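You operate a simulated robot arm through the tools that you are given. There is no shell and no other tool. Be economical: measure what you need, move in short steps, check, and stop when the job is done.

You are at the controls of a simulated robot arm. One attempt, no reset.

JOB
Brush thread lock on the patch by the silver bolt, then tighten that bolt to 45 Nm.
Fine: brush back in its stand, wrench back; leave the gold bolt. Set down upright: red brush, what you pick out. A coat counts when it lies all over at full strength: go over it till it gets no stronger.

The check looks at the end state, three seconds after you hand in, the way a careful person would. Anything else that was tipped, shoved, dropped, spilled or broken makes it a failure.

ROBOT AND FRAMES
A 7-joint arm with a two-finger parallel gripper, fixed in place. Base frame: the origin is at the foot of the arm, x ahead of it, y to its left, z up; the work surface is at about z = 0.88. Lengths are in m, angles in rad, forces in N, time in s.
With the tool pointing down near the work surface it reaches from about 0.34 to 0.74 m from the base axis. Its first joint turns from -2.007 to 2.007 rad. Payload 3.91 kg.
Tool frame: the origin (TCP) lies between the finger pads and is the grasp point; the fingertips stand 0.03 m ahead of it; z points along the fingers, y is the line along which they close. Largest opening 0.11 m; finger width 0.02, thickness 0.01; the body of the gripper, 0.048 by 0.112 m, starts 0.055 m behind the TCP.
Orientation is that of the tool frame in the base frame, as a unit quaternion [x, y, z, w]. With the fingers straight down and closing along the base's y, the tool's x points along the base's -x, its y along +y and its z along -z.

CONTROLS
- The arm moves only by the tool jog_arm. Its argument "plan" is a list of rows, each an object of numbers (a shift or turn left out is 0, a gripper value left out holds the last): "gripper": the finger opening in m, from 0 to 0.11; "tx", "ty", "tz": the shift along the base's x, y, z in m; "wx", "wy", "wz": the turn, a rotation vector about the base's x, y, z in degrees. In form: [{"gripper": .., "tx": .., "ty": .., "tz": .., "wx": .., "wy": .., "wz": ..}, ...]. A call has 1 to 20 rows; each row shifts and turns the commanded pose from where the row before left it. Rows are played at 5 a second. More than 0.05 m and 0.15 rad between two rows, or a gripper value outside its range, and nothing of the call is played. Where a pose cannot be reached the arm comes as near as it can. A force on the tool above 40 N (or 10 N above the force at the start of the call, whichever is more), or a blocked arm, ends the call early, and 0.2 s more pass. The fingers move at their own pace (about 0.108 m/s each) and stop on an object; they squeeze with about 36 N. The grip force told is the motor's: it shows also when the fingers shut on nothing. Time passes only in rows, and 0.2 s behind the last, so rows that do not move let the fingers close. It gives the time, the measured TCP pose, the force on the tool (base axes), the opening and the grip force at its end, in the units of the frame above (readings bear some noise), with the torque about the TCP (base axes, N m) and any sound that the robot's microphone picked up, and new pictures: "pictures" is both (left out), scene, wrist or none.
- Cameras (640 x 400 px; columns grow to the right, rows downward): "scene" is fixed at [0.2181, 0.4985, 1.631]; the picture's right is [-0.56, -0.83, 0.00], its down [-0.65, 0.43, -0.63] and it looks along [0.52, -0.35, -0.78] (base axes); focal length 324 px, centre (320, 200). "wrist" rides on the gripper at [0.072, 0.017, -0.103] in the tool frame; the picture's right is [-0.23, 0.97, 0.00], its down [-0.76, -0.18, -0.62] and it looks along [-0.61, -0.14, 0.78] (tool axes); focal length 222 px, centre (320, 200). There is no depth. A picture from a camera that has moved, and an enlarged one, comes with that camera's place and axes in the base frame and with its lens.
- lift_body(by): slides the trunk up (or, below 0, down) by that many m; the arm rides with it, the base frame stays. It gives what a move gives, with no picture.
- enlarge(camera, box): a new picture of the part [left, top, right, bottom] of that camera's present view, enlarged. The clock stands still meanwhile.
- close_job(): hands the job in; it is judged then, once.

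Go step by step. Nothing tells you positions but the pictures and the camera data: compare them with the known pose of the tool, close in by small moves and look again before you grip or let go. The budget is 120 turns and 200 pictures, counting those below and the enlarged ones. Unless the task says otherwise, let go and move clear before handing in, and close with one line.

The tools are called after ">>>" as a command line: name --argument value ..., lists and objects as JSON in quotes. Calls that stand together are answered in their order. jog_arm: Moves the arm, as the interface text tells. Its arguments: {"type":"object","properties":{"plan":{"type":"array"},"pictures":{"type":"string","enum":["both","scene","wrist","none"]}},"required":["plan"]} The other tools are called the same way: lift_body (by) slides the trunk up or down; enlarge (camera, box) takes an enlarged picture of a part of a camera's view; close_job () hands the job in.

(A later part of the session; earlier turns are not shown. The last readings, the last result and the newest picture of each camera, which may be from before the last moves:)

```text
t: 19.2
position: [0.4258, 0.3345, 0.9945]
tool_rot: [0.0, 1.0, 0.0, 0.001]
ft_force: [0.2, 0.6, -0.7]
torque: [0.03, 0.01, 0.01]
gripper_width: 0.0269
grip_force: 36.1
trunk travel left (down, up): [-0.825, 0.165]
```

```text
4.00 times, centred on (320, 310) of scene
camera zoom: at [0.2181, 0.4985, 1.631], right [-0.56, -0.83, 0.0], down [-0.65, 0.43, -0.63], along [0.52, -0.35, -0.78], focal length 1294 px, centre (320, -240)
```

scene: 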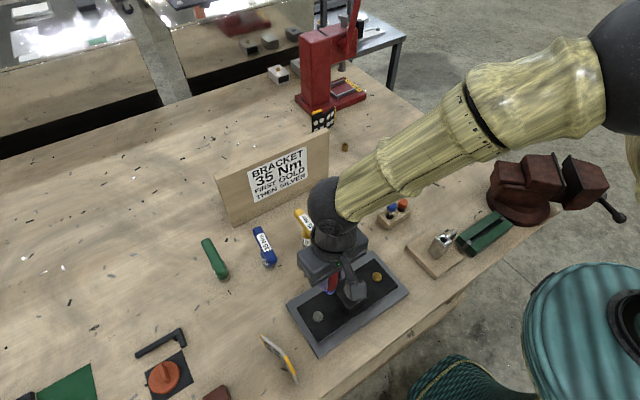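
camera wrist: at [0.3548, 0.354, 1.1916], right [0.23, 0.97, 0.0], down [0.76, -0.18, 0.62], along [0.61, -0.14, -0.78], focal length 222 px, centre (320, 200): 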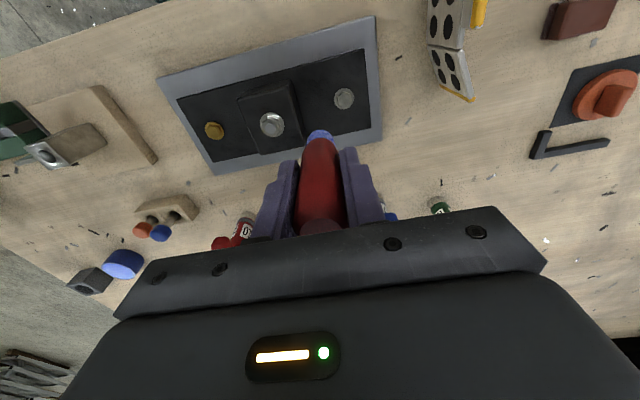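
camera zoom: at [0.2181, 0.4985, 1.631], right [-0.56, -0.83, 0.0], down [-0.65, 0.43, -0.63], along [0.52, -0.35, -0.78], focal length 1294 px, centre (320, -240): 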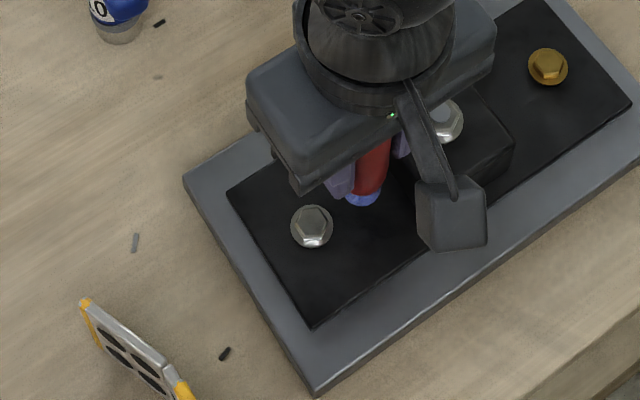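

>>> jog_arm --plan '[{"tz": -0.003}, {"tz": -0.003}]' --pictures "none"

>>> jog_arm --plan '[{"tz": -0.002}, {"tz": -0.002}]' --pictures "none"

```text
t: 19.8
position: [0.4252, 0.3327, 0.9904]
tool_rot: [0.0, 1.0, 0.0, 0.0]
ft_force: [-0.1, 1.2, -0.9]
torque: [-0.04, 0.01, 0.0]
gripper_width: 0.0269
grip_force: 36.0
trunk travel left (down, up): [-0.825, 0.165]
```

```text
t: 20.4
position: [0.4259, 0.3335, 0.9866]
tool_rot: [-0.001, 1.0, 0.0, 0.0]
ft_force: [-0.9, -0.7, -0.2]
torque: [-0.01, 0.04, 0.0]
gripper_width: 0.0269
grip_force: 35.5
trunk travel left (down, up): [-0.825, 0.165]
```

>>> jog_arm --plan '[{"tz": -0.002}, {"tz": -0.002}]' --pictures "none"

>>> enlarge --camera "wrist" --box '[220, 50, 420, 235]'

```text
t: 21.0
position: [0.4264, 0.3327, 0.9808]
tool_rot: [0.0, 1.0, 0.0, 0.0]
ft_force: [0.0, 0.2, -0.2]
torque: [0.0, 0.0, 0.0]
gripper_width: 0.0267
grip_force: 36.6
trunk travel left (down, up): [-0.825, 0.165]
```

```text
2.16 times, centred on (320, 142) of wrist
camera zoom: at [0.3544, 0.3509, 1.0845], right [0.23, 0.97, 0.0], down [0.76, -0.18, 0.62], along [0.61, -0.14, -0.78], focal length 480 px, centre (320, 324)
```

zoom: 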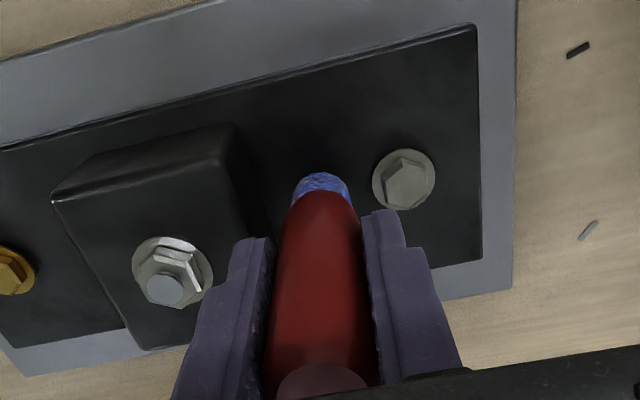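

The left finger is close to the block edge (y≈0.315), so I shift 9 mm towards the bolt and continue down.

>>> jog_arm --plan '[{"ty": 0.009}, {"tz": -0.002}, {"tz": -0.002}]' --pictures "none"

>>> enlarge --camera "scene" --box '[290, 270, 370, 330]'

```text
t: 21.8
position: [0.426, 0.3414, 0.9784]
tool_rot: [0.0, 1.0, 0.001, 0.001]
ft_force: [-0.7, 1.6, 0.9]
torque: [0.04, 0.01, 0.0]
gripper_width: 0.0266
grip_force: 35.9
trunk travel left (down, up): [-0.825, 0.165]
```

```text
6.67 times, centred on (330, 300) of scene
camera zoom: at [0.2181, 0.4985, 1.631], right [-0.56, -0.83, 0.0], down [-0.65, 0.43, -0.63], along [0.52, -0.35, -0.78], focal length 2157 px, centre (253, -467)
```

zoom: 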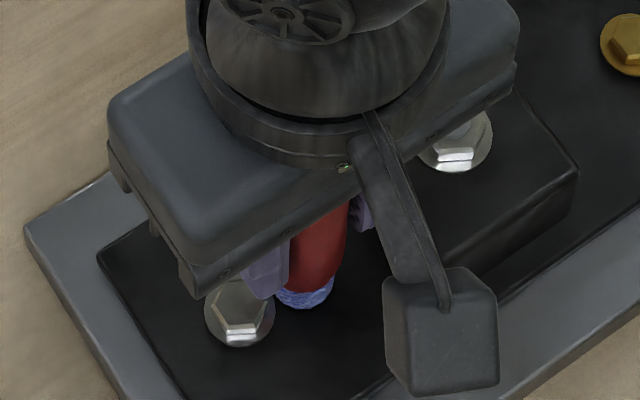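

>>> jog_arm --plan '[{"tz": -0.002}, {"tz": -0.002}]' --pictures "none"

>>> jog_arm --plan '[{"tz": -0.002}, {"tz": -0.002}]' --pictures "wrist"

```text
t: 22.4
position: [0.4254, 0.3415, 0.9741]
tool_rot: [0.0, 1.0, 0.0, 0.001]
ft_force: [-1.1, -0.6, 3.0]
torque: [-0.01, 0.0, 0.0]
gripper_width: 0.027
grip_force: 36.1
trunk travel left (down, up): [-0.825, 0.165]
```

```text
t: 23.0
position: [0.4255, 0.3401, 0.9728]
tool_rot: [0.0, 1.0, 0.002, 0.003]
ft_force: [0.6, -1.5, 27.3]
torque: [-0.05, -0.19, -0.02]
gripper_width: 0.0275
grip_force: 35.6
trunk travel left (down, up): [-0.825, 0.165]
camera wrist: at [0.3533, 0.3587, 1.0743], right [0.23, 0.97, 0.0], down [0.76, -0.18, 0.63], along [0.61, -0.14, -0.78], focal length 222 px, centre (320, 200)
```

wrist: 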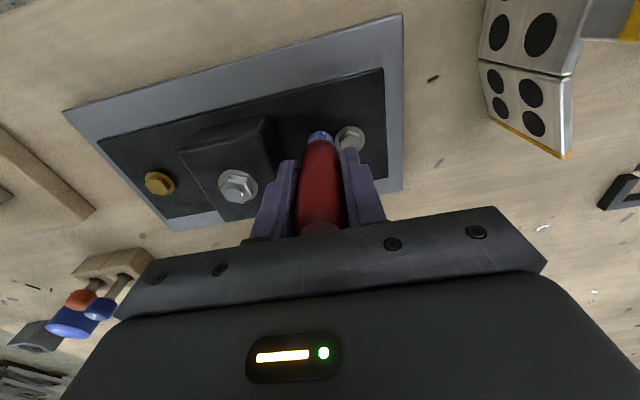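

Contact begins at TCP z≈0.974. I lift to see whether a mark appeared.

>>> jog_arm --plan '[{"tz": 0.004}, {"tz": 0.036}, {"tz": 0.04}]' --pictures "none"

>>> enlarge --camera "wrist" --box '[240, 40, 420, 160]'

>>> enlarge --camera "scene" --box '[290, 270, 370, 330]'

```text
t: 23.8
position: [0.425, 0.3416, 1.0496]
tool_rot: [-0.001, 1.0, 0.0, 0.0]
ft_force: [0.2, 0.4, -0.6]
torque: [-0.02, 0.03, 0.01]
gripper_width: 0.0268
grip_force: 36.2
trunk travel left (down, up): [-0.825, 0.165]
```

```text
3.33 times, centred on (330, 100) of wrist
camera zoom: at [0.3528, 0.3594, 1.1534], right [0.23, 0.97, 0.0], down [0.76, -0.18, 0.62], along [0.61, -0.14, -0.78], focal length 740 px, centre (287, 533)
```

zoom: 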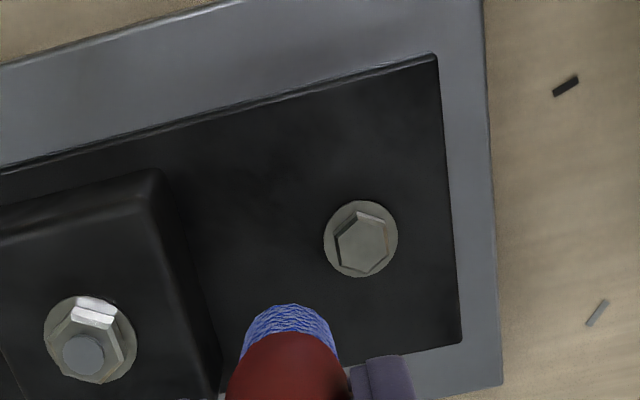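

```text
6.67 times, centred on (330, 300) of scene
camera zoom: at [0.2181, 0.4985, 1.631], right [-0.56, -0.83, 0.0], down [-0.65, 0.43, -0.63], along [0.52, -0.35, -0.78], focal length 2157 px, centre (253, -467)
```

zoom: 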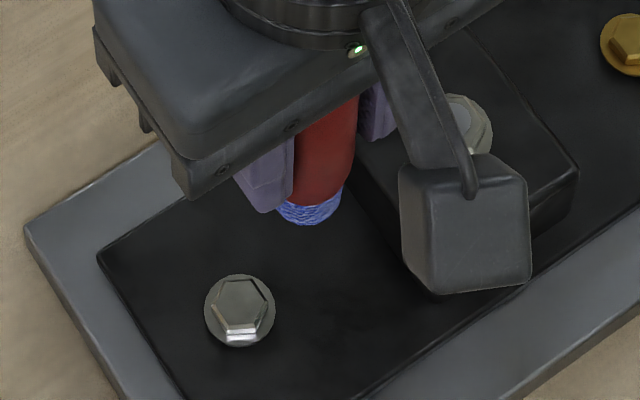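

>>> enlarge --camera "wrist" --box '[285, 55, 375, 130]'

>>> enlarge --camera "scene" --box '[310, 290, 350, 320]'

```text
5.33 times, centred on (330, 92) of wrist
camera zoom: at [0.3528, 0.3594, 1.1534], right [0.23, 0.97, 0.0], down [0.76, -0.18, 0.62], along [0.61, -0.14, -0.78], focal length 1185 px, centre (267, 773)
```

zoom: 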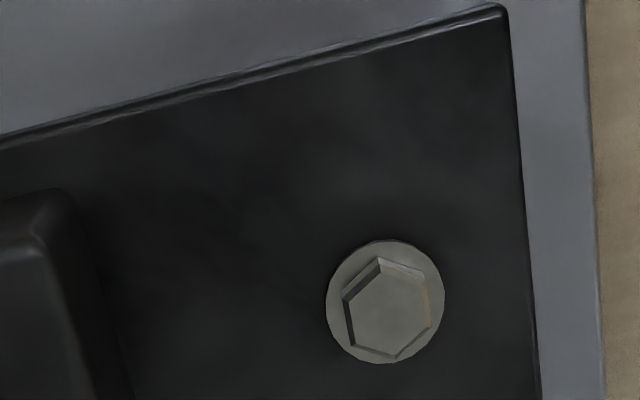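

```text
13.33 times, centred on (330, 305) of scene
camera zoom: at [0.2181, 0.4985, 1.631], right [-0.56, -0.83, 0.0], down [-0.65, 0.43, -0.63], along [0.52, -0.35, -0.78], focal length 4315 px, centre (187, -1200)
```

zoom: 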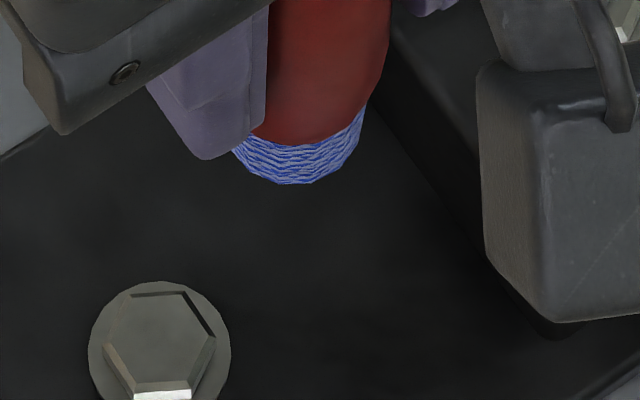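

No mark from one dab; I'll try a light stroke along x in the same lane, lightly pressed, over x 0.40–0.455.

>>> jog_arm --plan '[{"tx": -0.02, "ty": 0.001, "tz": -0.04}, {"tz": -0.03}, {"tz": -0.007}, {"tx": 0.01}, {"tx": 0.01}, {"tx": 0.01}, {"tx": 0.01}, {"tx": 0.01}, {"tx": -0.01}, {"tx": -0.01}, {"tx": -0.01}, {"tx": -0.01}, {"tx": -0.01}]' --pictures "none"

>>> enlarge --camera "scene" --box '[290, 270, 370, 330]'

>>> enlarge --camera "wrist" --box '[220, 50, 420, 235]'

```text
t: 26.6
position: [0.4057, 0.342, 0.9728]
tool_rot: [0.0, 1.0, 0.0, 0.0]
ft_force: [-0.6, 0.3, -0.5]
torque: [0.01, -0.01, 0.02]
gripper_width: 0.0265
grip_force: 36.2
trunk travel left (down, up): [-0.825, 0.165]
```

```text
6.67 times, centred on (330, 300) of scene
camera zoom: at [0.2181, 0.4985, 1.631], right [-0.56, -0.83, 0.0], down [-0.65, 0.43, -0.63], along [0.52, -0.35, -0.78], focal length 2157 px, centre (253, -467)
```

zoom: 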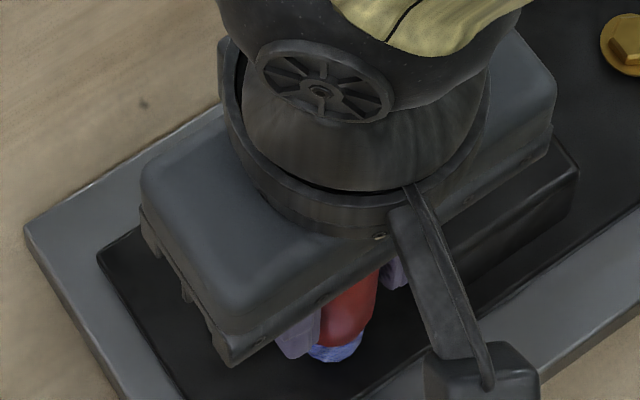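

```text
2.16 times, centred on (320, 142) of wrist
camera zoom: at [0.334, 0.3608, 1.0764], right [0.23, 0.97, 0.0], down [0.76, -0.18, 0.62], along [0.61, -0.14, -0.78], focal length 480 px, centre (320, 324)
```

zoom: 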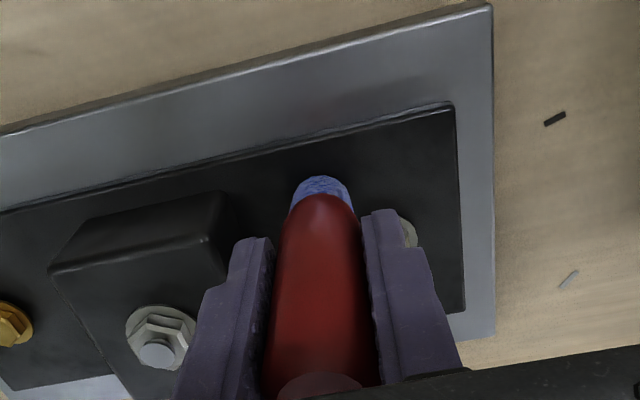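

>>> jog_arm --plan '[{"tx": 0.01, "tz": -0.001}, {"tz": -0.001}]' --pictures "none"

>>> jog_arm --plan '[{"tz": -0.001}, {}]' --pictures "none"

```text
t: 27.2
position: [0.4168, 0.3429, 0.972]
tool_rot: [0.0, 1.0, 0.0, 0.0]
ft_force: [0.1, -0.5, 1.8]
torque: [-0.01, -0.01, -0.02]
gripper_width: 0.0269
grip_force: 36.5
trunk travel left (down, up): [-0.825, 0.165]
```

```text
t: 27.8
position: [0.4169, 0.343, 0.971]
tool_rot: [0.0, 1.0, 0.0, 0.001]
ft_force: [0.9, 0.1, 15.7]
torque: [0.0, -0.13, -0.02]
gripper_width: 0.0268
grip_force: 36.4
trunk travel left (down, up): [-0.825, 0.165]
```

Contact now (16 N, about 0.971). I stroke along x with this pressure, then lift to look.

>>> jog_arm --plan '[{"tx": -0.008}, {"tx": -0.008}, {"tx": 0.01}, {"tx": 0.01}, {"tx": 0.01}, {"tx": 0.01}, {"tx": 0.01}, {"tx": -0.01}, {"tx": -0.01}, {"tx": -0.01}]' --pictures "none"

>>> jog_arm --plan '[{"tz": 0.04}, {"tz": 0.04}]' --pictures "none"

>>> enlarge --camera "scene" --box '[290, 270, 370, 330]'

>>> enlarge --camera "wrist" --box '[240, 40, 420, 160]'

```text
t: 30.0
position: [0.4213, 0.3428, 0.9702]
tool_rot: [0.001, 1.0, 0.001, 0.001]
ft_force: [5.9, -0.4, 17.9]
torque: [-0.04, -0.43, -0.02]
gripper_width: 0.027
grip_force: 35.9
trunk travel left (down, up): [-0.825, 0.165]
```

```text
t: 30.6
position: [0.418, 0.3409, 1.0491]
tool_rot: [0.0, 1.0, -0.001, -0.001]
ft_force: [-0.5, 0.3, -0.7]
torque: [-0.01, -0.01, -0.01]
gripper_width: 0.0267
grip_force: 35.5
trunk travel left (down, up): [-0.825, 0.165]
```

```text
6.67 times, centred on (330, 300) of scene
camera zoom: at [0.2181, 0.4985, 1.631], right [-0.56, -0.83, 0.0], down [-0.65, 0.43, -0.63], along [0.52, -0.35, -0.78], focal length 2157 px, centre (253, -467)
```

zoom: 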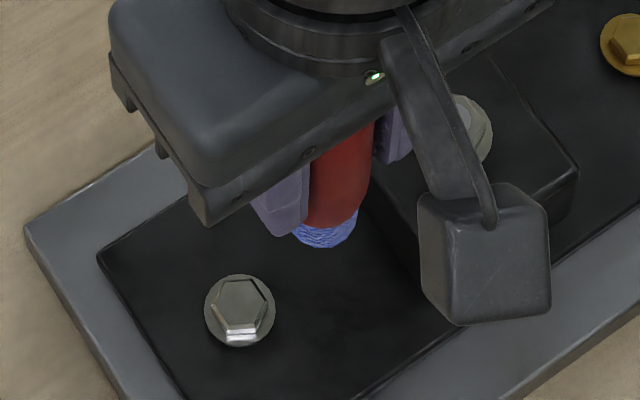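

```text
3.33 times, centred on (330, 100) of wrist
camera zoom: at [0.3455, 0.3593, 1.1512], right [0.23, 0.97, 0.0], down [0.76, -0.18, 0.62], along [0.61, -0.14, -0.78], focal length 740 px, centre (287, 533)
```

zoom: 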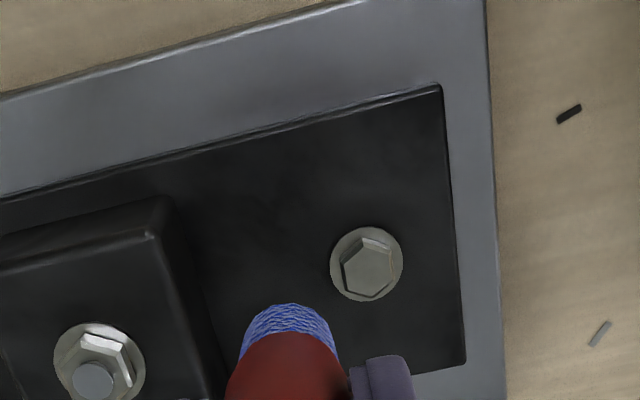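

Still no mark in that lane. I'll try the lane on the robot side of the bolt (x≈0.402, y 0.345–0.385).

>>> jog_arm --plan '[{"tx": -0.016, "ty": 0.012, "tz": -0.03}, {"tz": -0.04}, {"tz": -0.008}, {"tz": -0.0015}, {"ty": 0.01}, {"ty": 0.01}, {"ty": 0.01}, {"ty": -0.01}, {"ty": -0.01}, {"ty": -0.01}, {"ty": -0.01}]' --pictures "none"

>>> jog_arm --plan '[{"tz": 0.04}, {"tz": 0.04, "tx": 0.02}]' --pictures "none"

>>> enlarge --camera "scene" --box '[290, 270, 370, 330]'

>>> enlarge --camera "wrist" --box '[240, 40, 420, 160]'

```text
t: 33.0
position: [0.4036, 0.3447, 0.9708]
tool_rot: [0.0, 1.0, 0.0, -0.001]
ft_force: [-0.7, -0.4, 5.1]
torque: [0.03, -0.05, -0.03]
gripper_width: 0.0266
grip_force: 35.8
trunk travel left (down, up): [-0.825, 0.165]
```

```text
t: 33.6
position: [0.4253, 0.3451, 1.0511]
tool_rot: [0.001, 1.0, 0.0, -0.001]
ft_force: [0.4, -1.0, 0.4]
torque: [0.01, 0.01, 0.0]
gripper_width: 0.0268
grip_force: 36.0
trunk travel left (down, up): [-0.825, 0.165]
```

```text
6.67 times, centred on (330, 300) of scene
camera zoom: at [0.2181, 0.4985, 1.631], right [-0.56, -0.83, 0.0], down [-0.65, 0.43, -0.63], along [0.52, -0.35, -0.78], focal length 2157 px, centre (253, -467)
```

zoom: 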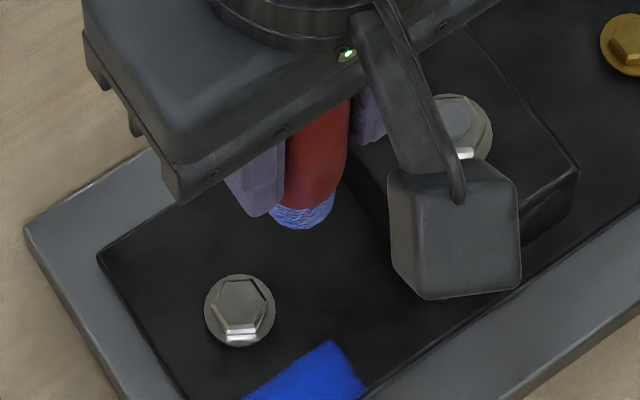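

```text
3.33 times, centred on (330, 100) of wrist
camera zoom: at [0.353, 0.3623, 1.1541], right [0.23, 0.97, 0.0], down [0.76, -0.18, 0.62], along [0.61, -0.14, -0.78], focal length 740 px, centre (287, 533)
```

zoom: 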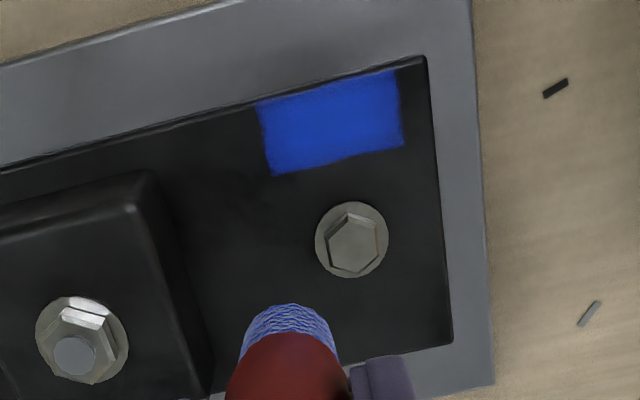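

The patch appeared: blue rectangle x≈0.388–0.410, y≈0.346–0.387. I'll go over it with several passes in three lanes.

>>> jog_arm --plan '[{"tx": -0.029, "tz": -0.03}, {"tz": -0.04}, {"tz": -0.0105}, {"ty": 0.01}, {"ty": 0.01}, {"ty": 0.01}, {"ty": 0.01}, {"tx": 0.005}, {"ty": -0.01}, {"ty": -0.01}, {"ty": -0.01}, {"ty": -0.01}, {"tx": 0.003}, {"ty": 0.01}, {"ty": 0.01}, {"ty": 0.01}, {"ty": 0.01}]' --pictures "none"

>>> jog_arm --plan '[{"tz": 0.04}, {"tz": 0.04, "tx": 0.02, "ty": -0.02}, {"ty": -0.02}]' --pictures "none"

>>> enlarge --camera "wrist" --box '[270, 40, 390, 120]'

>>> enlarge --camera "scene" --box '[290, 290, 370, 340]'

```text
t: 37.2
position: [0.401, 0.3839, 0.9713]
tool_rot: [0.0, 1.0, 0.0, -0.001]
ft_force: [0.2, -3.8, 15.2]
torque: [-0.27, -0.09, 0.02]
gripper_width: 0.0268
grip_force: 35.8
trunk travel left (down, up): [-0.825, 0.165]
```

```text
t: 38.0
position: [0.4226, 0.3455, 1.051]
tool_rot: [-0.001, 1.0, 0.0, 0.0]
ft_force: [0.0, -0.2, 0.0]
torque: [0.03, -0.01, 0.0]
gripper_width: 0.0271
grip_force: 36.2
trunk travel left (down, up): [-0.825, 0.165]
```

```text
5.00 times, centred on (330, 80) of wrist
camera zoom: at [0.3507, 0.3627, 1.153], right [0.23, 0.97, 0.0], down [0.76, -0.18, 0.62], along [0.61, -0.14, -0.78], focal length 1111 px, centre (270, 800)
```

zoom: 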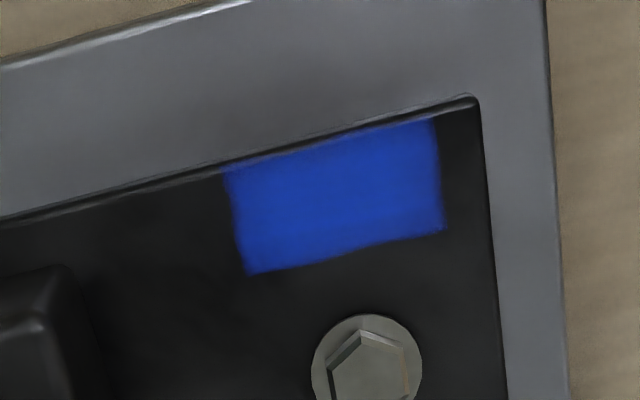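

```text
8.00 times, centred on (330, 315) of scene
camera zoom: at [0.2181, 0.4985, 1.631], right [-0.56, -0.83, 0.0], down [-0.65, 0.43, -0.63], along [0.52, -0.35, -0.78], focal length 2589 px, centre (240, -720)
```

zoom: 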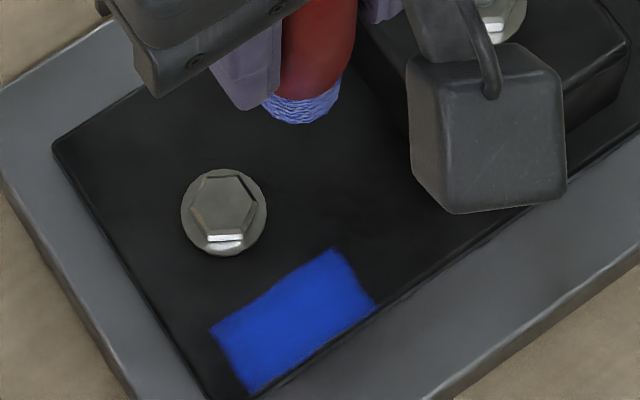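

The coat looks even. One more full round to check it gets no stronger, reaching slightly beyond both ends.

>>> jog_arm --plan '[{"tx": -0.027, "ty": -0.003, "tz": -0.03}, {"tz": -0.04}, {"tz": -0.0105}, {"ty": 0.012}, {"ty": 0.012}, {"ty": 0.012}, {"ty": 0.011}, {"tx": 0.005}, {"ty": -0.012}, {"ty": -0.012}, {"ty": -0.012}, {"ty": -0.011}, {"tx": 0.004}, {"ty": 0.012}, {"ty": 0.012}, {"ty": 0.012}, {"ty": 0.011}]' --pictures "none"

>>> jog_arm --plan '[{"tz": 0.04}, {"tz": 0.04, "tx": 0.018, "ty": -0.022}, {"ty": -0.022}]' --pictures "none"

>>> enlarge --camera "wrist" --box '[270, 40, 390, 120]'

>>> enlarge --camera "scene" --box '[290, 290, 370, 340]'

```text
t: 41.6
position: [0.4047, 0.3878, 0.9708]
tool_rot: [0.0, 1.0, 0.0, 0.0]
ft_force: [-0.1, -2.0, 10.2]
torque: [-0.19, -0.03, -0.05]
gripper_width: 0.0269
grip_force: 36.0
trunk travel left (down, up): [-0.825, 0.165]
```

```text
t: 42.4
position: [0.4215, 0.3464, 1.0488]
tool_rot: [0.0, 1.0, 0.0, -0.001]
ft_force: [1.4, 0.2, 0.0]
torque: [0.02, 0.03, -0.02]
gripper_width: 0.027
grip_force: 35.7
trunk travel left (down, up): [-0.825, 0.165]
```

```text
5.00 times, centred on (330, 80) of wrist
camera zoom: at [0.3494, 0.3627, 1.1511], right [0.23, 0.97, 0.0], down [0.76, -0.18, 0.62], along [0.61, -0.14, -0.78], focal length 1111 px, centre (270, 800)
```

zoom: 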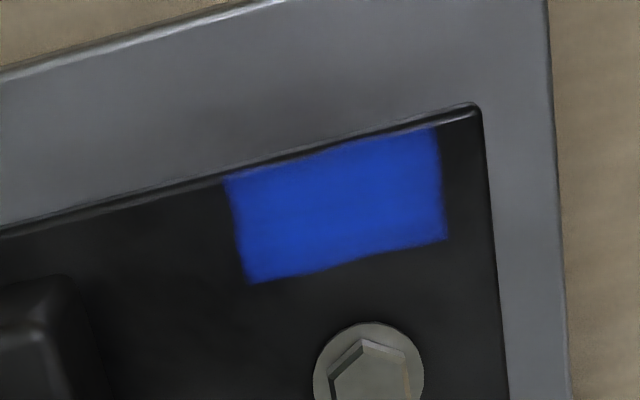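

```text
8.00 times, centred on (330, 315) of scene
camera zoom: at [0.2181, 0.4985, 1.631], right [-0.56, -0.83, 0.0], down [-0.65, 0.43, -0.63], along [0.52, -0.35, -0.78], focal length 2589 px, centre (240, -720)
```

zoom: 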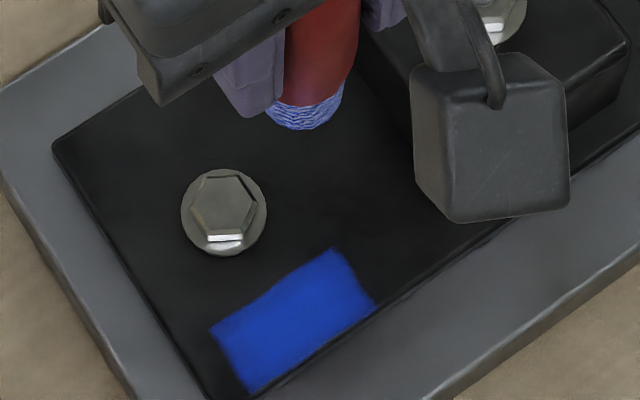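

The coat looks unchanged, but the brush has paled; to be sure it isn't just running dry I'll re-dip once and do a final round.

>>> jog_arm --plan '[{"tz": 0.045}, {"tz": 0.045}, {"tz": 0.03}, {"tx": 0.01835, "ty": -0.03895}, {"tx": 0.01835, "ty": -0.03895}, {"tx": 0.01835, "ty": -0.03895}, {"tx": 0.01835, "ty": -0.03895}, {"tx": 0.01835, "ty": -0.03895}, {"tx": 0.01835, "ty": -0.03895}, {"tx": 0.01835, "ty": -0.03895}, {"tx": 0.01835, "ty": -0.03895}, {"tx": 0.01835, "ty": -0.03895}, {"tx": 0.01835, "ty": -0.03895}, {"tx": 0.01835, "ty": -0.03895}, {"tx": 0.01835, "ty": -0.03895}, {"tx": 0.01835, "ty": -0.03895}, {"tz": -0.045}, {"tz": -0.045}, {"tz": -0.045}]' --pictures "none"

>>> enlarge --camera "wrist" --box '[240, 60, 400, 235]'

```text
t: 46.4
position: [0.6637, -0.1595, 1.0335]
tool_rot: [0.0, 1.0, 0.0, 0.0]
ft_force: [-0.3, 0.1, -0.5]
torque: [-0.01, 0.03, 0.02]
gripper_width: 0.0269
grip_force: 35.8
trunk travel left (down, up): [-0.825, 0.165]
```

```text
2.29 times, centred on (320, 148) of wrist
camera zoom: at [0.5914, -0.1429, 1.1359], right [0.23, 0.97, 0.0], down [0.76, -0.18, 0.62], along [0.61, -0.14, -0.78], focal length 508 px, centre (320, 320)
```

zoom: 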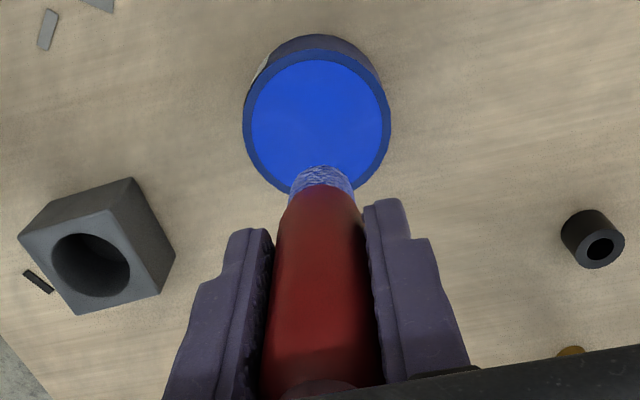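

>>> jog_arm --plan '[{"tx": -0.002, "tz": -0.03}, {"tz": -0.02}, {"tz": -0.002}]' --pictures "none"

>>> enlarge --camera "wrist" --box '[240, 60, 400, 235]'

```text
t: 47.2
position: [0.659, -0.1609, 0.9834]
tool_rot: [0.0, 1.0, 0.0, 0.0]
ft_force: [-0.4, 0.8, -0.6]
torque: [-0.01, -0.03, 0.01]
gripper_width: 0.0267
grip_force: 36.1
trunk travel left (down, up): [-0.825, 0.165]
```

```text
2.29 times, centred on (320, 148) of wrist
camera zoom: at [0.5876, -0.1433, 1.0852], right [0.23, 0.97, 0.0], down [0.76, -0.18, 0.62], along [0.61, -0.14, -0.78], focal length 508 px, centre (320, 320)
```

zoom: 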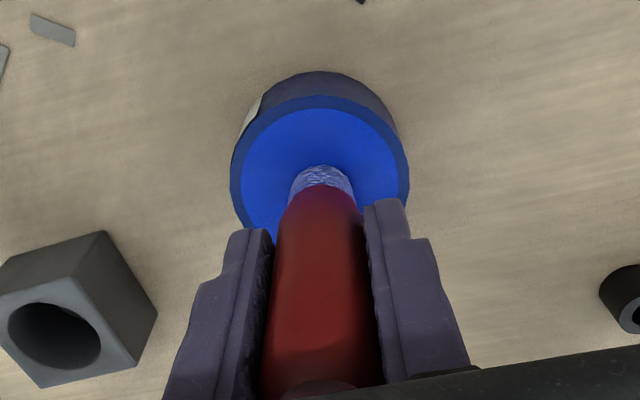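

>>> jog_arm --plan '[{"tz": -0.002}, {"tz": -0.002}]' --pictures "none"

>>> enlarge --camera "wrist" --box '[280, 100, 360, 160]'

```text
t: 47.8
position: [0.6593, -0.1615, 0.9804]
tool_rot: [0.0, 1.0, 0.001, 0.0]
ft_force: [-1.7, 1.2, 9.0]
torque: [0.06, 0.04, -0.01]
gripper_width: 0.027
grip_force: 36.1
trunk travel left (down, up): [-0.825, 0.165]
```

```text
6.67 times, centred on (320, 130) of wrist
camera zoom: at [0.5876, -0.1436, 1.0828], right [0.23, 0.97, 0.0], down [0.76, -0.18, 0.62], along [0.61, -0.14, -0.78], focal length 1481 px, centre (320, 667)
```

zoom: 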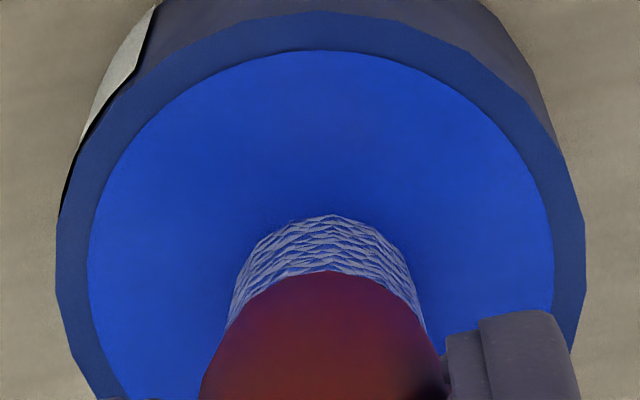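

>>> jog_arm --plan '[{}, {"tz": 0.02}, {"tz": 0.04}, {"tz": 0.04}]' --pictures "none"

>>> enlarge --camera "wrist" --box '[240, 60, 400, 235]'

```text
t: 48.8
position: [0.6578, -0.1618, 1.0805]
tool_rot: [0.0, 1.0, -0.001, 0.0]
ft_force: [0.0, -0.7, -0.1]
torque: [-0.02, 0.01, -0.05]
gripper_width: 0.0269
grip_force: 35.8
trunk travel left (down, up): [-0.825, 0.165]
```

```text
2.29 times, centred on (320, 148) of wrist
camera zoom: at [0.5867, -0.1446, 1.1836], right [0.23, 0.97, 0.0], down [0.76, -0.18, 0.62], along [0.61, -0.14, -0.78], focal length 508 px, centre (320, 320)
```

zoom: 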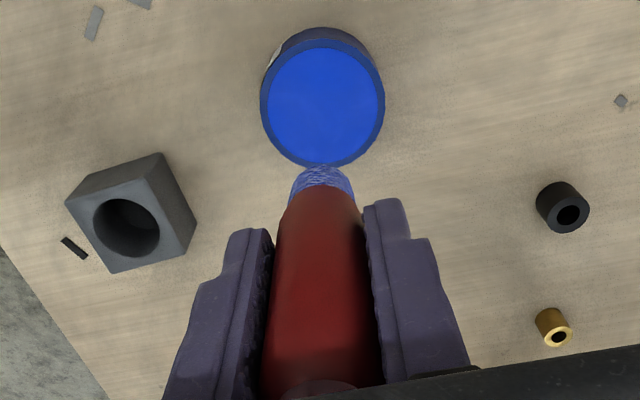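

The second dip barely took. I dip again with a bit more push, dwelling.

>>> jog_arm --plan '[{"tx": 0.002, "tz": -0.04}, {"tz": -0.04}, {"tz": -0.02}, {"tz": -0.002}, {}, {}]' --pictures "none"

>>> enlarge --camera "wrist" --box '[240, 60, 400, 235]'

```text
t: 50.2
position: [0.6609, -0.1605, 0.9794]
tool_rot: [0.0, 1.0, -0.001, 0.003]
ft_force: [1.6, -0.5, 23.0]
torque: [-0.03, -0.22, -0.01]
gripper_width: 0.0269
grip_force: 35.5
trunk travel left (down, up): [-0.825, 0.165]
```

```text
2.29 times, centred on (320, 148) of wrist
camera zoom: at [0.589, -0.1432, 1.0821], right [0.23, 0.97, 0.0], down [0.76, -0.18, 0.63], along [0.61, -0.14, -0.78], focal length 508 px, centre (320, 320)
```

zoom: 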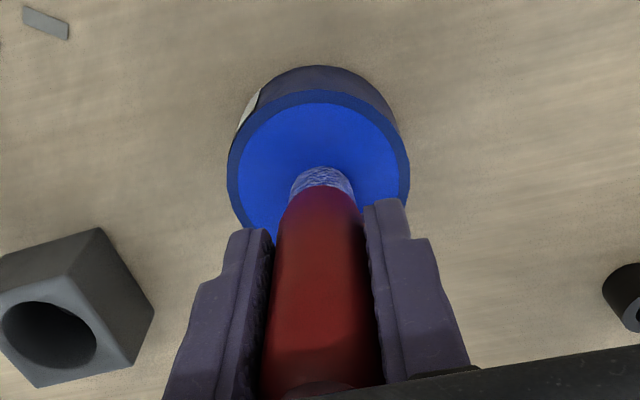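

>>> jog_arm --plan '[{"tz": 0.01}, {"tz": 0.04}, {"tz": 0.045}, {"tz": 0.045}, {"tz": 0.045}, {"tx": -0.02035, "ty": 0.0387}, {"tx": -0.02035, "ty": 0.0387}, {"tx": -0.02035, "ty": 0.0387}, {"tx": -0.02035, "ty": 0.0387}, {"tx": -0.02035, "ty": 0.0387}, {"tx": -0.02035, "ty": 0.0387}, {"tx": -0.02035, "ty": 0.0387}, {"tx": -0.02035, "ty": 0.0387}, {"tx": -0.02035, "ty": 0.0387}, {"tx": -0.02035, "ty": 0.0387}, {"tx": -0.02035, "ty": 0.0387}, {"tx": -0.02035, "ty": 0.0387}, {"tx": -0.02035, "ty": 0.0387}, {"tz": -0.045}, {"tz": -0.045}]' --pictures "none"

>>> enlarge --camera "wrist" --box '[220, 50, 420, 235]'

```text
t: 54.4
position: [0.396, 0.3441, 1.0709]
tool_rot: [0.0, 1.0, -0.001, -0.001]
ft_force: [-0.5, -0.5, -0.8]
torque: [-0.01, 0.01, -0.02]
gripper_width: 0.0267
grip_force: 36.1
trunk travel left (down, up): [-0.825, 0.165]
```

```text
2.16 times, centred on (320, 142) of wrist
camera zoom: at [0.3244, 0.3606, 1.1741], right [0.23, 0.97, 0.0], down [0.76, -0.18, 0.62], along [0.61, -0.14, -0.78], focal length 480 px, centre (320, 324)
```

zoom: 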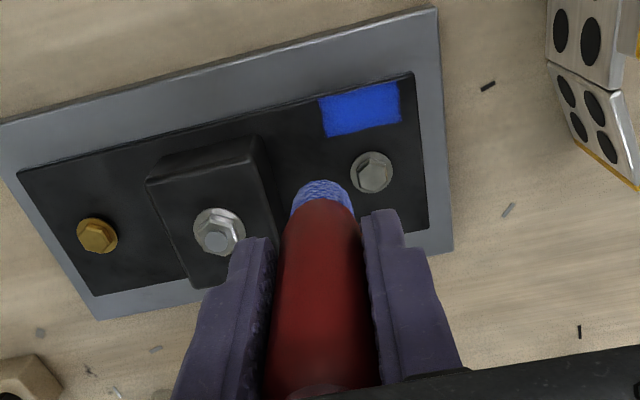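

>>> jog_arm --plan '[{"tz": -0.045}, {"tz": -0.045}, {"tz": -0.0115, "ty": -0.003}, {"ty": 0.012}, {"ty": 0.012}, {"ty": 0.012}, {"ty": 0.011}, {"tx": 0.004}, {"ty": -0.012}, {"ty": -0.012}, {"ty": -0.012}, {"ty": -0.011}, {"tx": 0.004}, {"ty": 0.012}, {"ty": 0.012}, {"ty": 0.012}, {"ty": 0.011}]' --pictures "none"

>>> jog_arm --plan '[{"tx": -0.01}, {"ty": -0.012}, {"ty": -0.012}, {"ty": -0.012}, {"ty": -0.011}, {"tx": 0.005}, {"ty": 0.012}, {"ty": 0.012}, {"ty": 0.012}, {"ty": 0.011}, {"tz": 0.04}, {"tz": 0.04, "tx": 0.024, "ty": -0.022}, {"ty": -0.022}]' --pictures "none"

>>> enlarge --camera "wrist" --box '[270, 40, 390, 120]'

>>> enlarge --camera "scene" --box '[290, 290, 370, 340]'

```text
t: 58.0
position: [0.4048, 0.3856, 0.9706]
tool_rot: [0.0, 1.0, 0.001, 0.0]
ft_force: [-0.2, 0.0, -0.9]
torque: [-0.01, 0.02, 0.0]
gripper_width: 0.0266
grip_force: 36.4
trunk travel left (down, up): [-0.825, 0.165]
```

```text
refused: row 12 steps farther than a row can; nothing moved
```

```text
5.00 times, centred on (330, 80) of wrist
camera zoom: at [0.3331, 0.4025, 1.073], right [0.23, 0.97, 0.0], down [0.76, -0.18, 0.62], along [0.61, -0.14, -0.78], focal length 1111 px, centre (270, 800)
```

zoom: 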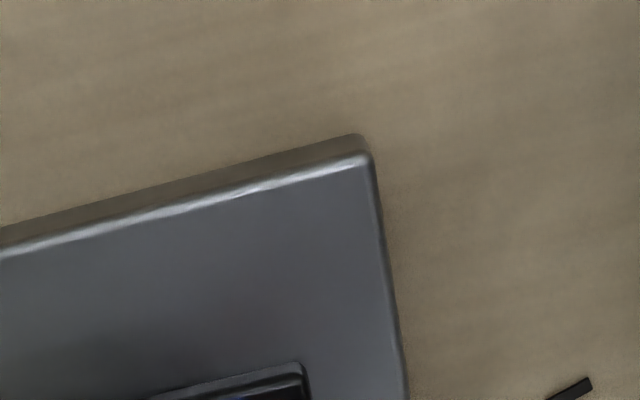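

```text
8.00 times, centred on (330, 315) of scene
camera zoom: at [0.2181, 0.4985, 1.631], right [-0.56, -0.83, 0.0], down [-0.65, 0.43, -0.63], along [0.52, -0.35, -0.78], focal length 2589 px, centre (240, -720)
```

zoom: 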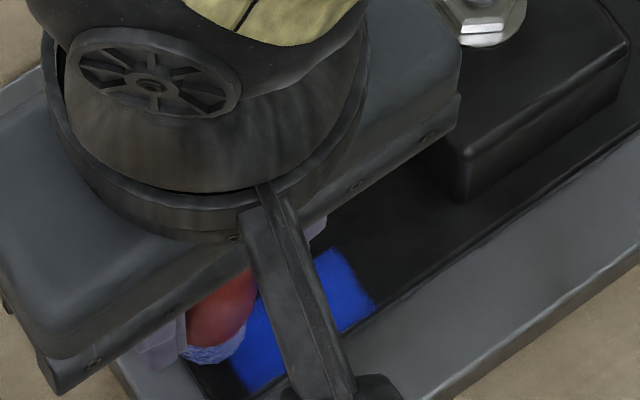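

No contact pressure that round; lowering 1.5 mm and repeating in all lanes.

>>> jog_arm --plan '[{"tx": -0.009}, {"tz": -0.002}, {"ty": -0.012}, {"ty": -0.012}, {"ty": -0.012}, {"ty": -0.011}, {"tx": 0.005}, {"ty": 0.012}, {"ty": 0.012}, {"ty": 0.012}, {"ty": 0.011}, {"tx": 0.003}, {"ty": -0.012}, {"ty": -0.012}, {"ty": -0.012}, {"ty": -0.011}]' --pictures "none"

>>> jog_arm --plan '[{"tz": 0.04}, {"tz": 0.04, "tx": 0.02}]' --pictures "none"

>>> enlarge --camera "wrist" --box '[270, 40, 390, 120]'

>>> enlarge --camera "scene" --box '[290, 290, 370, 340]'

```text
t: 61.4
position: [0.4039, 0.3383, 0.9679]
tool_rot: [0.0, 1.0, 0.0, 0.0]
ft_force: [0.1, 1.8, 9.3]
torque: [0.12, -0.11, -0.01]
gripper_width: 0.027
grip_force: 36.2
trunk travel left (down, up): [-0.825, 0.165]
```

```text
t: 62.0
position: [0.4248, 0.3395, 1.0492]
tool_rot: [0.0, 1.0, -0.001, -0.001]
ft_force: [-0.4, 0.4, -0.2]
torque: [0.02, 0.03, 0.0]
gripper_width: 0.0269
grip_force: 35.8
trunk travel left (down, up): [-0.825, 0.165]
```

```text
5.00 times, centred on (330, 80) of wrist
camera zoom: at [0.3522, 0.3563, 1.1521], right [0.23, 0.97, 0.0], down [0.76, -0.18, 0.62], along [0.61, -0.14, -0.78], focal length 1111 px, centre (270, 800)
```

zoom: 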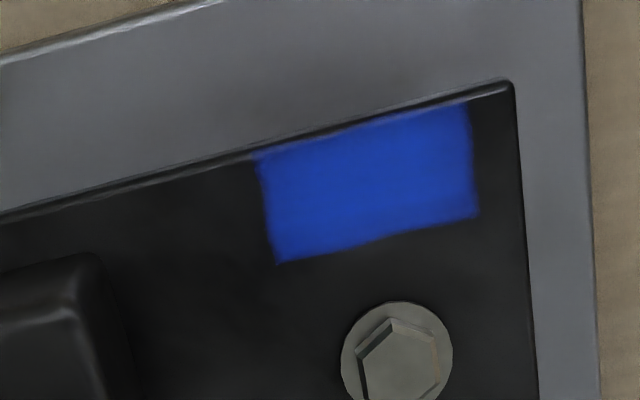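

```text
8.00 times, centred on (330, 315) of scene
camera zoom: at [0.2181, 0.4985, 1.631], right [-0.56, -0.83, 0.0], down [-0.65, 0.43, -0.63], along [0.52, -0.35, -0.78], focal length 2589 px, centre (240, -720)
```

zoom: 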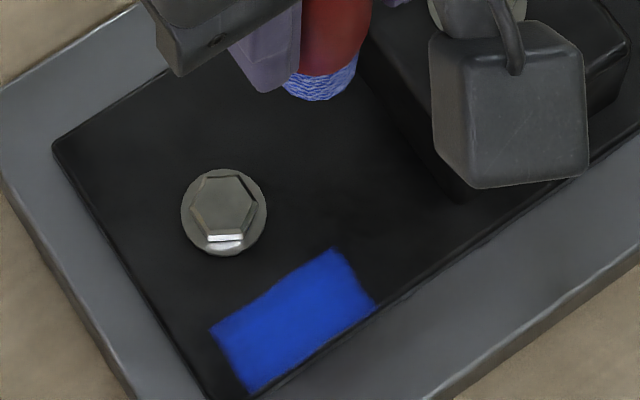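

Coat unchanged: full and even. Now I carry the brush back to its stand at (0.699,-0.287).

>>> jog_arm --plan '[{"tz": 0.045}, {"tz": 0.045}, {"tz": 0.03}, {"tx": 0.0183, "ty": -0.04175}, {"tx": 0.0183, "ty": -0.04175}, {"tx": 0.0183, "ty": -0.04175}, {"tx": 0.0183, "ty": -0.04175}, {"tx": 0.0183, "ty": -0.04175}, {"tx": 0.0183, "ty": -0.04175}, {"tx": 0.0183, "ty": -0.04175}, {"tx": 0.0183, "ty": -0.04175}, {"tx": 0.0183, "ty": -0.04175}, {"tx": 0.0183, "ty": -0.04175}, {"tx": 0.0183, "ty": -0.04175}, {"tx": 0.0183, "ty": -0.04175}, {"tx": 0.0183, "ty": -0.04175}, {"tx": 0.0183, "ty": -0.04175}, {"tx": 0.0183, "ty": -0.04175}, {"tz": -0.045}, {"tz": -0.045}]' --pictures "none"

>>> jog_arm --plan '[{"tz": -0.04}, {"tz": -0.02}]' --pictures "none"

>>> enlarge --camera "wrist" --box '[240, 60, 400, 235]'

>>> enlarge --camera "scene" --box '[390, 60, 490, 160]'

```text
t: 66.2
position: [0.6922, -0.2855, 1.0747]
tool_rot: [0.0, 1.0, 0.0, -0.001]
ft_force: [0.2, 0.8, 0.2]
torque: [0.02, 0.0, 0.01]
gripper_width: 0.0263
grip_force: 36.0
out of reach, approached as far as the arm can: row 18
trunk travel left (down, up): [-0.825, 0.165]
```

```text
t: 66.8
position: [0.6921, -0.2841, 1.0157]
tool_rot: [0.0, 1.0, 0.0, 0.001]
ft_force: [0.1, 0.4, 0.4]
torque: [0.02, 0.0, 0.0]
gripper_width: 0.0267
grip_force: 35.9
trunk travel left (down, up): [-0.825, 0.165]
```

```text
2.29 times, centred on (320, 148) of wrist
camera zoom: at [0.6209, -0.267, 1.1187], right [0.23, 0.97, 0.0], down [0.76, -0.18, 0.62], along [0.61, -0.14, -0.78], focal length 508 px, centre (320, 320)
```

zoom: 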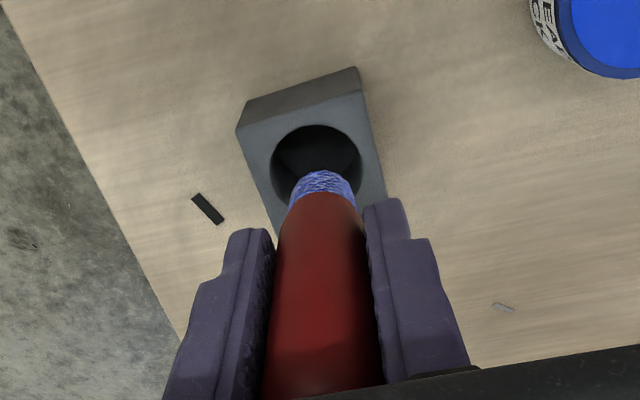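

```text
4.00 times, centred on (440, 110) of scene
camera zoom: at [0.2181, 0.4985, 1.631], right [-0.56, -0.83, 0.0], down [-0.65, 0.43, -0.63], along [0.52, -0.35, -0.78], focal length 1294 px, centre (-160, 560)
```

zoom: 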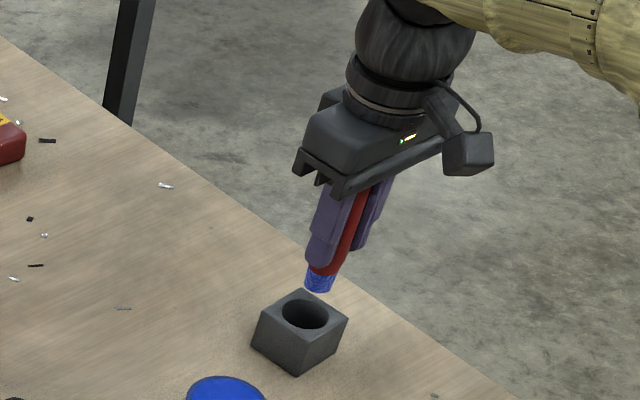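

>>> jog_arm --plan '[{"tx": 0.007, "ty": -0.0025}, {"tz": -0.02}, {"tz": -0.02}]' --pictures "none"

>>> enlarge --camera "wrist" --box '[240, 60, 400, 235]'

>>> enlarge --camera "scene" --box '[390, 60, 490, 160]'

```text
t: 67.6
position: [0.7002, -0.2874, 0.9755]
tool_rot: [0.0, 1.0, 0.0, 0.0]
ft_force: [0.1, 0.2, 0.5]
torque: [-0.03, 0.02, -0.03]
gripper_width: 0.0268
grip_force: 36.4
trunk travel left (down, up): [-0.825, 0.165]
```

```text
2.29 times, centred on (320, 148) of wrist
camera zoom: at [0.6284, -0.27, 1.0788], right [0.23, 0.97, 0.0], down [0.76, -0.18, 0.62], along [0.61, -0.14, -0.78], focal length 508 px, centre (320, 320)
```

zoom: 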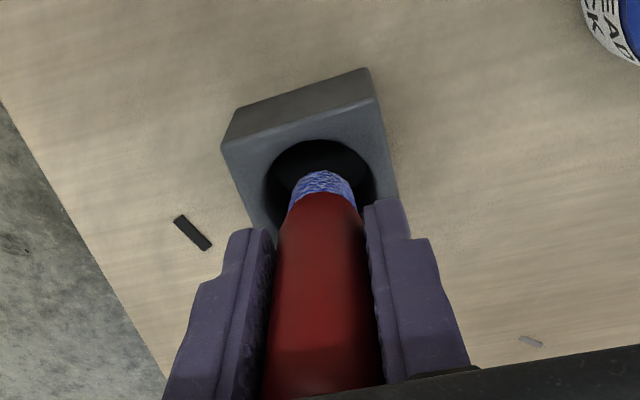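

```text
4.00 times, centred on (440, 110) of scene
camera zoom: at [0.2181, 0.4985, 1.631], right [-0.56, -0.83, 0.0], down [-0.65, 0.43, -0.63], along [0.52, -0.35, -0.78], focal length 1294 px, centre (-160, 560)
```

zoom: 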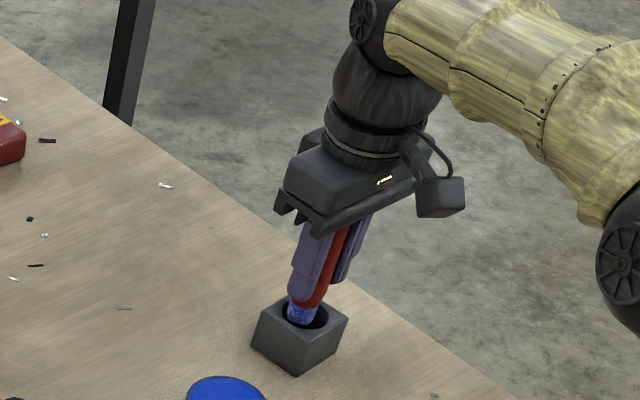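

>>> jog_arm --plan '[{"tz": -0.012}, {"tz": -0.006}]' --pictures "none"

>>> jog_arm --plan '[{"tz": -0.003}, {"tz": -0.002}]' --pictures "none"

>>> enlarge --camera "scene" --box '[390, 80, 470, 160]'

>>> enlarge --camera "wrist" --box '[240, 60, 400, 235]'

```text
t: 68.2
position: [0.6999, -0.2873, 0.9586]
tool_rot: [0.001, 1.0, 0.0, 0.0]
ft_force: [-1.1, 0.8, 1.2]
torque: [0.0, 0.01, -0.02]
gripper_width: 0.0267
grip_force: 35.9
trunk travel left (down, up): [-0.825, 0.165]
```

```text
t: 68.8
position: [0.698, -0.2885, 0.9548]
tool_rot: [0.0, 1.0, -0.002, 0.001]
ft_force: [-0.3, 0.2, -1.0]
torque: [0.03, 0.0, 0.02]
gripper_width: 0.0267
grip_force: 36.0
trunk travel left (down, up): [-0.825, 0.165]
```

```text
5.00 times, centred on (430, 120) of scene
camera zoom: at [0.2181, 0.4985, 1.631], right [-0.56, -0.83, 0.0], down [-0.65, 0.43, -0.63], along [0.52, -0.35, -0.78], focal length 1618 px, centre (-230, 600)
```

zoom: 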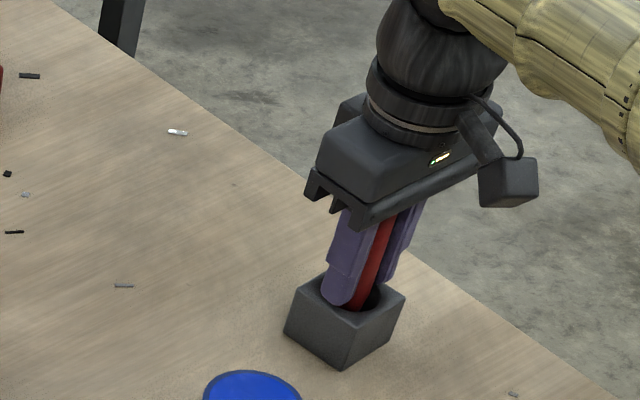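

```text
2.29 times, centred on (320, 148) of wrist
camera zoom: at [0.6264, -0.2693, 1.0564], right [0.23, 0.97, 0.0], down [0.76, -0.18, 0.62], along [0.61, -0.14, -0.78], focal length 508 px, centre (320, 320)
```

zoom: 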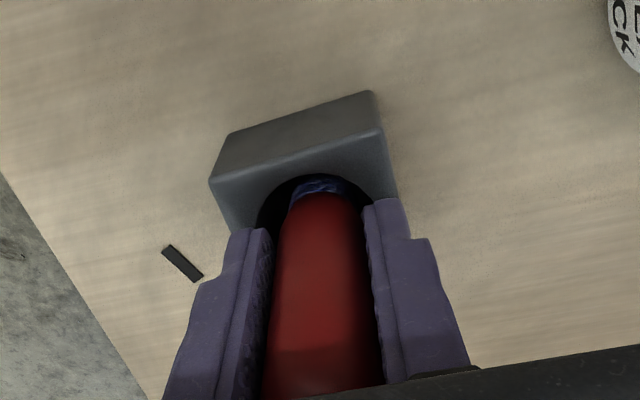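

>>> jog_arm --plan '[{"tz": -0.002}, {"tz": -0.002}]' --pictures "none"

>>> jog_arm --plan '[{"tz": -0.002}, {"tz": -0.001}]' --pictures "none"

>>> enlarge --camera "scene" --box '[405, 110, 455, 160]'

```text
t: 69.4
position: [0.698, -0.2865, 0.9502]
tool_rot: [0.0, 1.0, -0.001, 0.001]
ft_force: [-1.2, 0.4, 3.0]
torque: [0.06, 0.09, -0.01]
gripper_width: 0.0267
grip_force: 35.9
trunk travel left (down, up): [-0.825, 0.165]
```

```text
t: 70.0
position: [0.6986, -0.2866, 0.9495]
tool_rot: [0.0, 1.0, -0.001, 0.003]
ft_force: [6.3, -1.7, 15.6]
torque: [0.16, -0.11, 0.01]
gripper_width: 0.0268
grip_force: 36.3
trunk travel left (down, up): [-0.825, 0.165]
```

```text
8.00 times, centred on (430, 135) of scene
camera zoom: at [0.2181, 0.4985, 1.631], right [-0.56, -0.83, 0.0], down [-0.65, 0.43, -0.63], along [0.52, -0.35, -0.78], focal length 2589 px, centre (-560, 720)
```

zoom: 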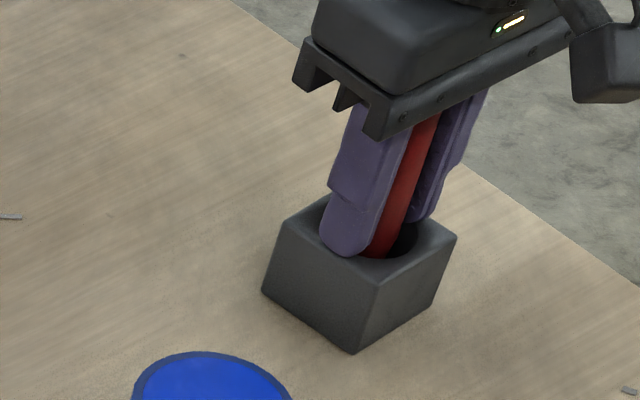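

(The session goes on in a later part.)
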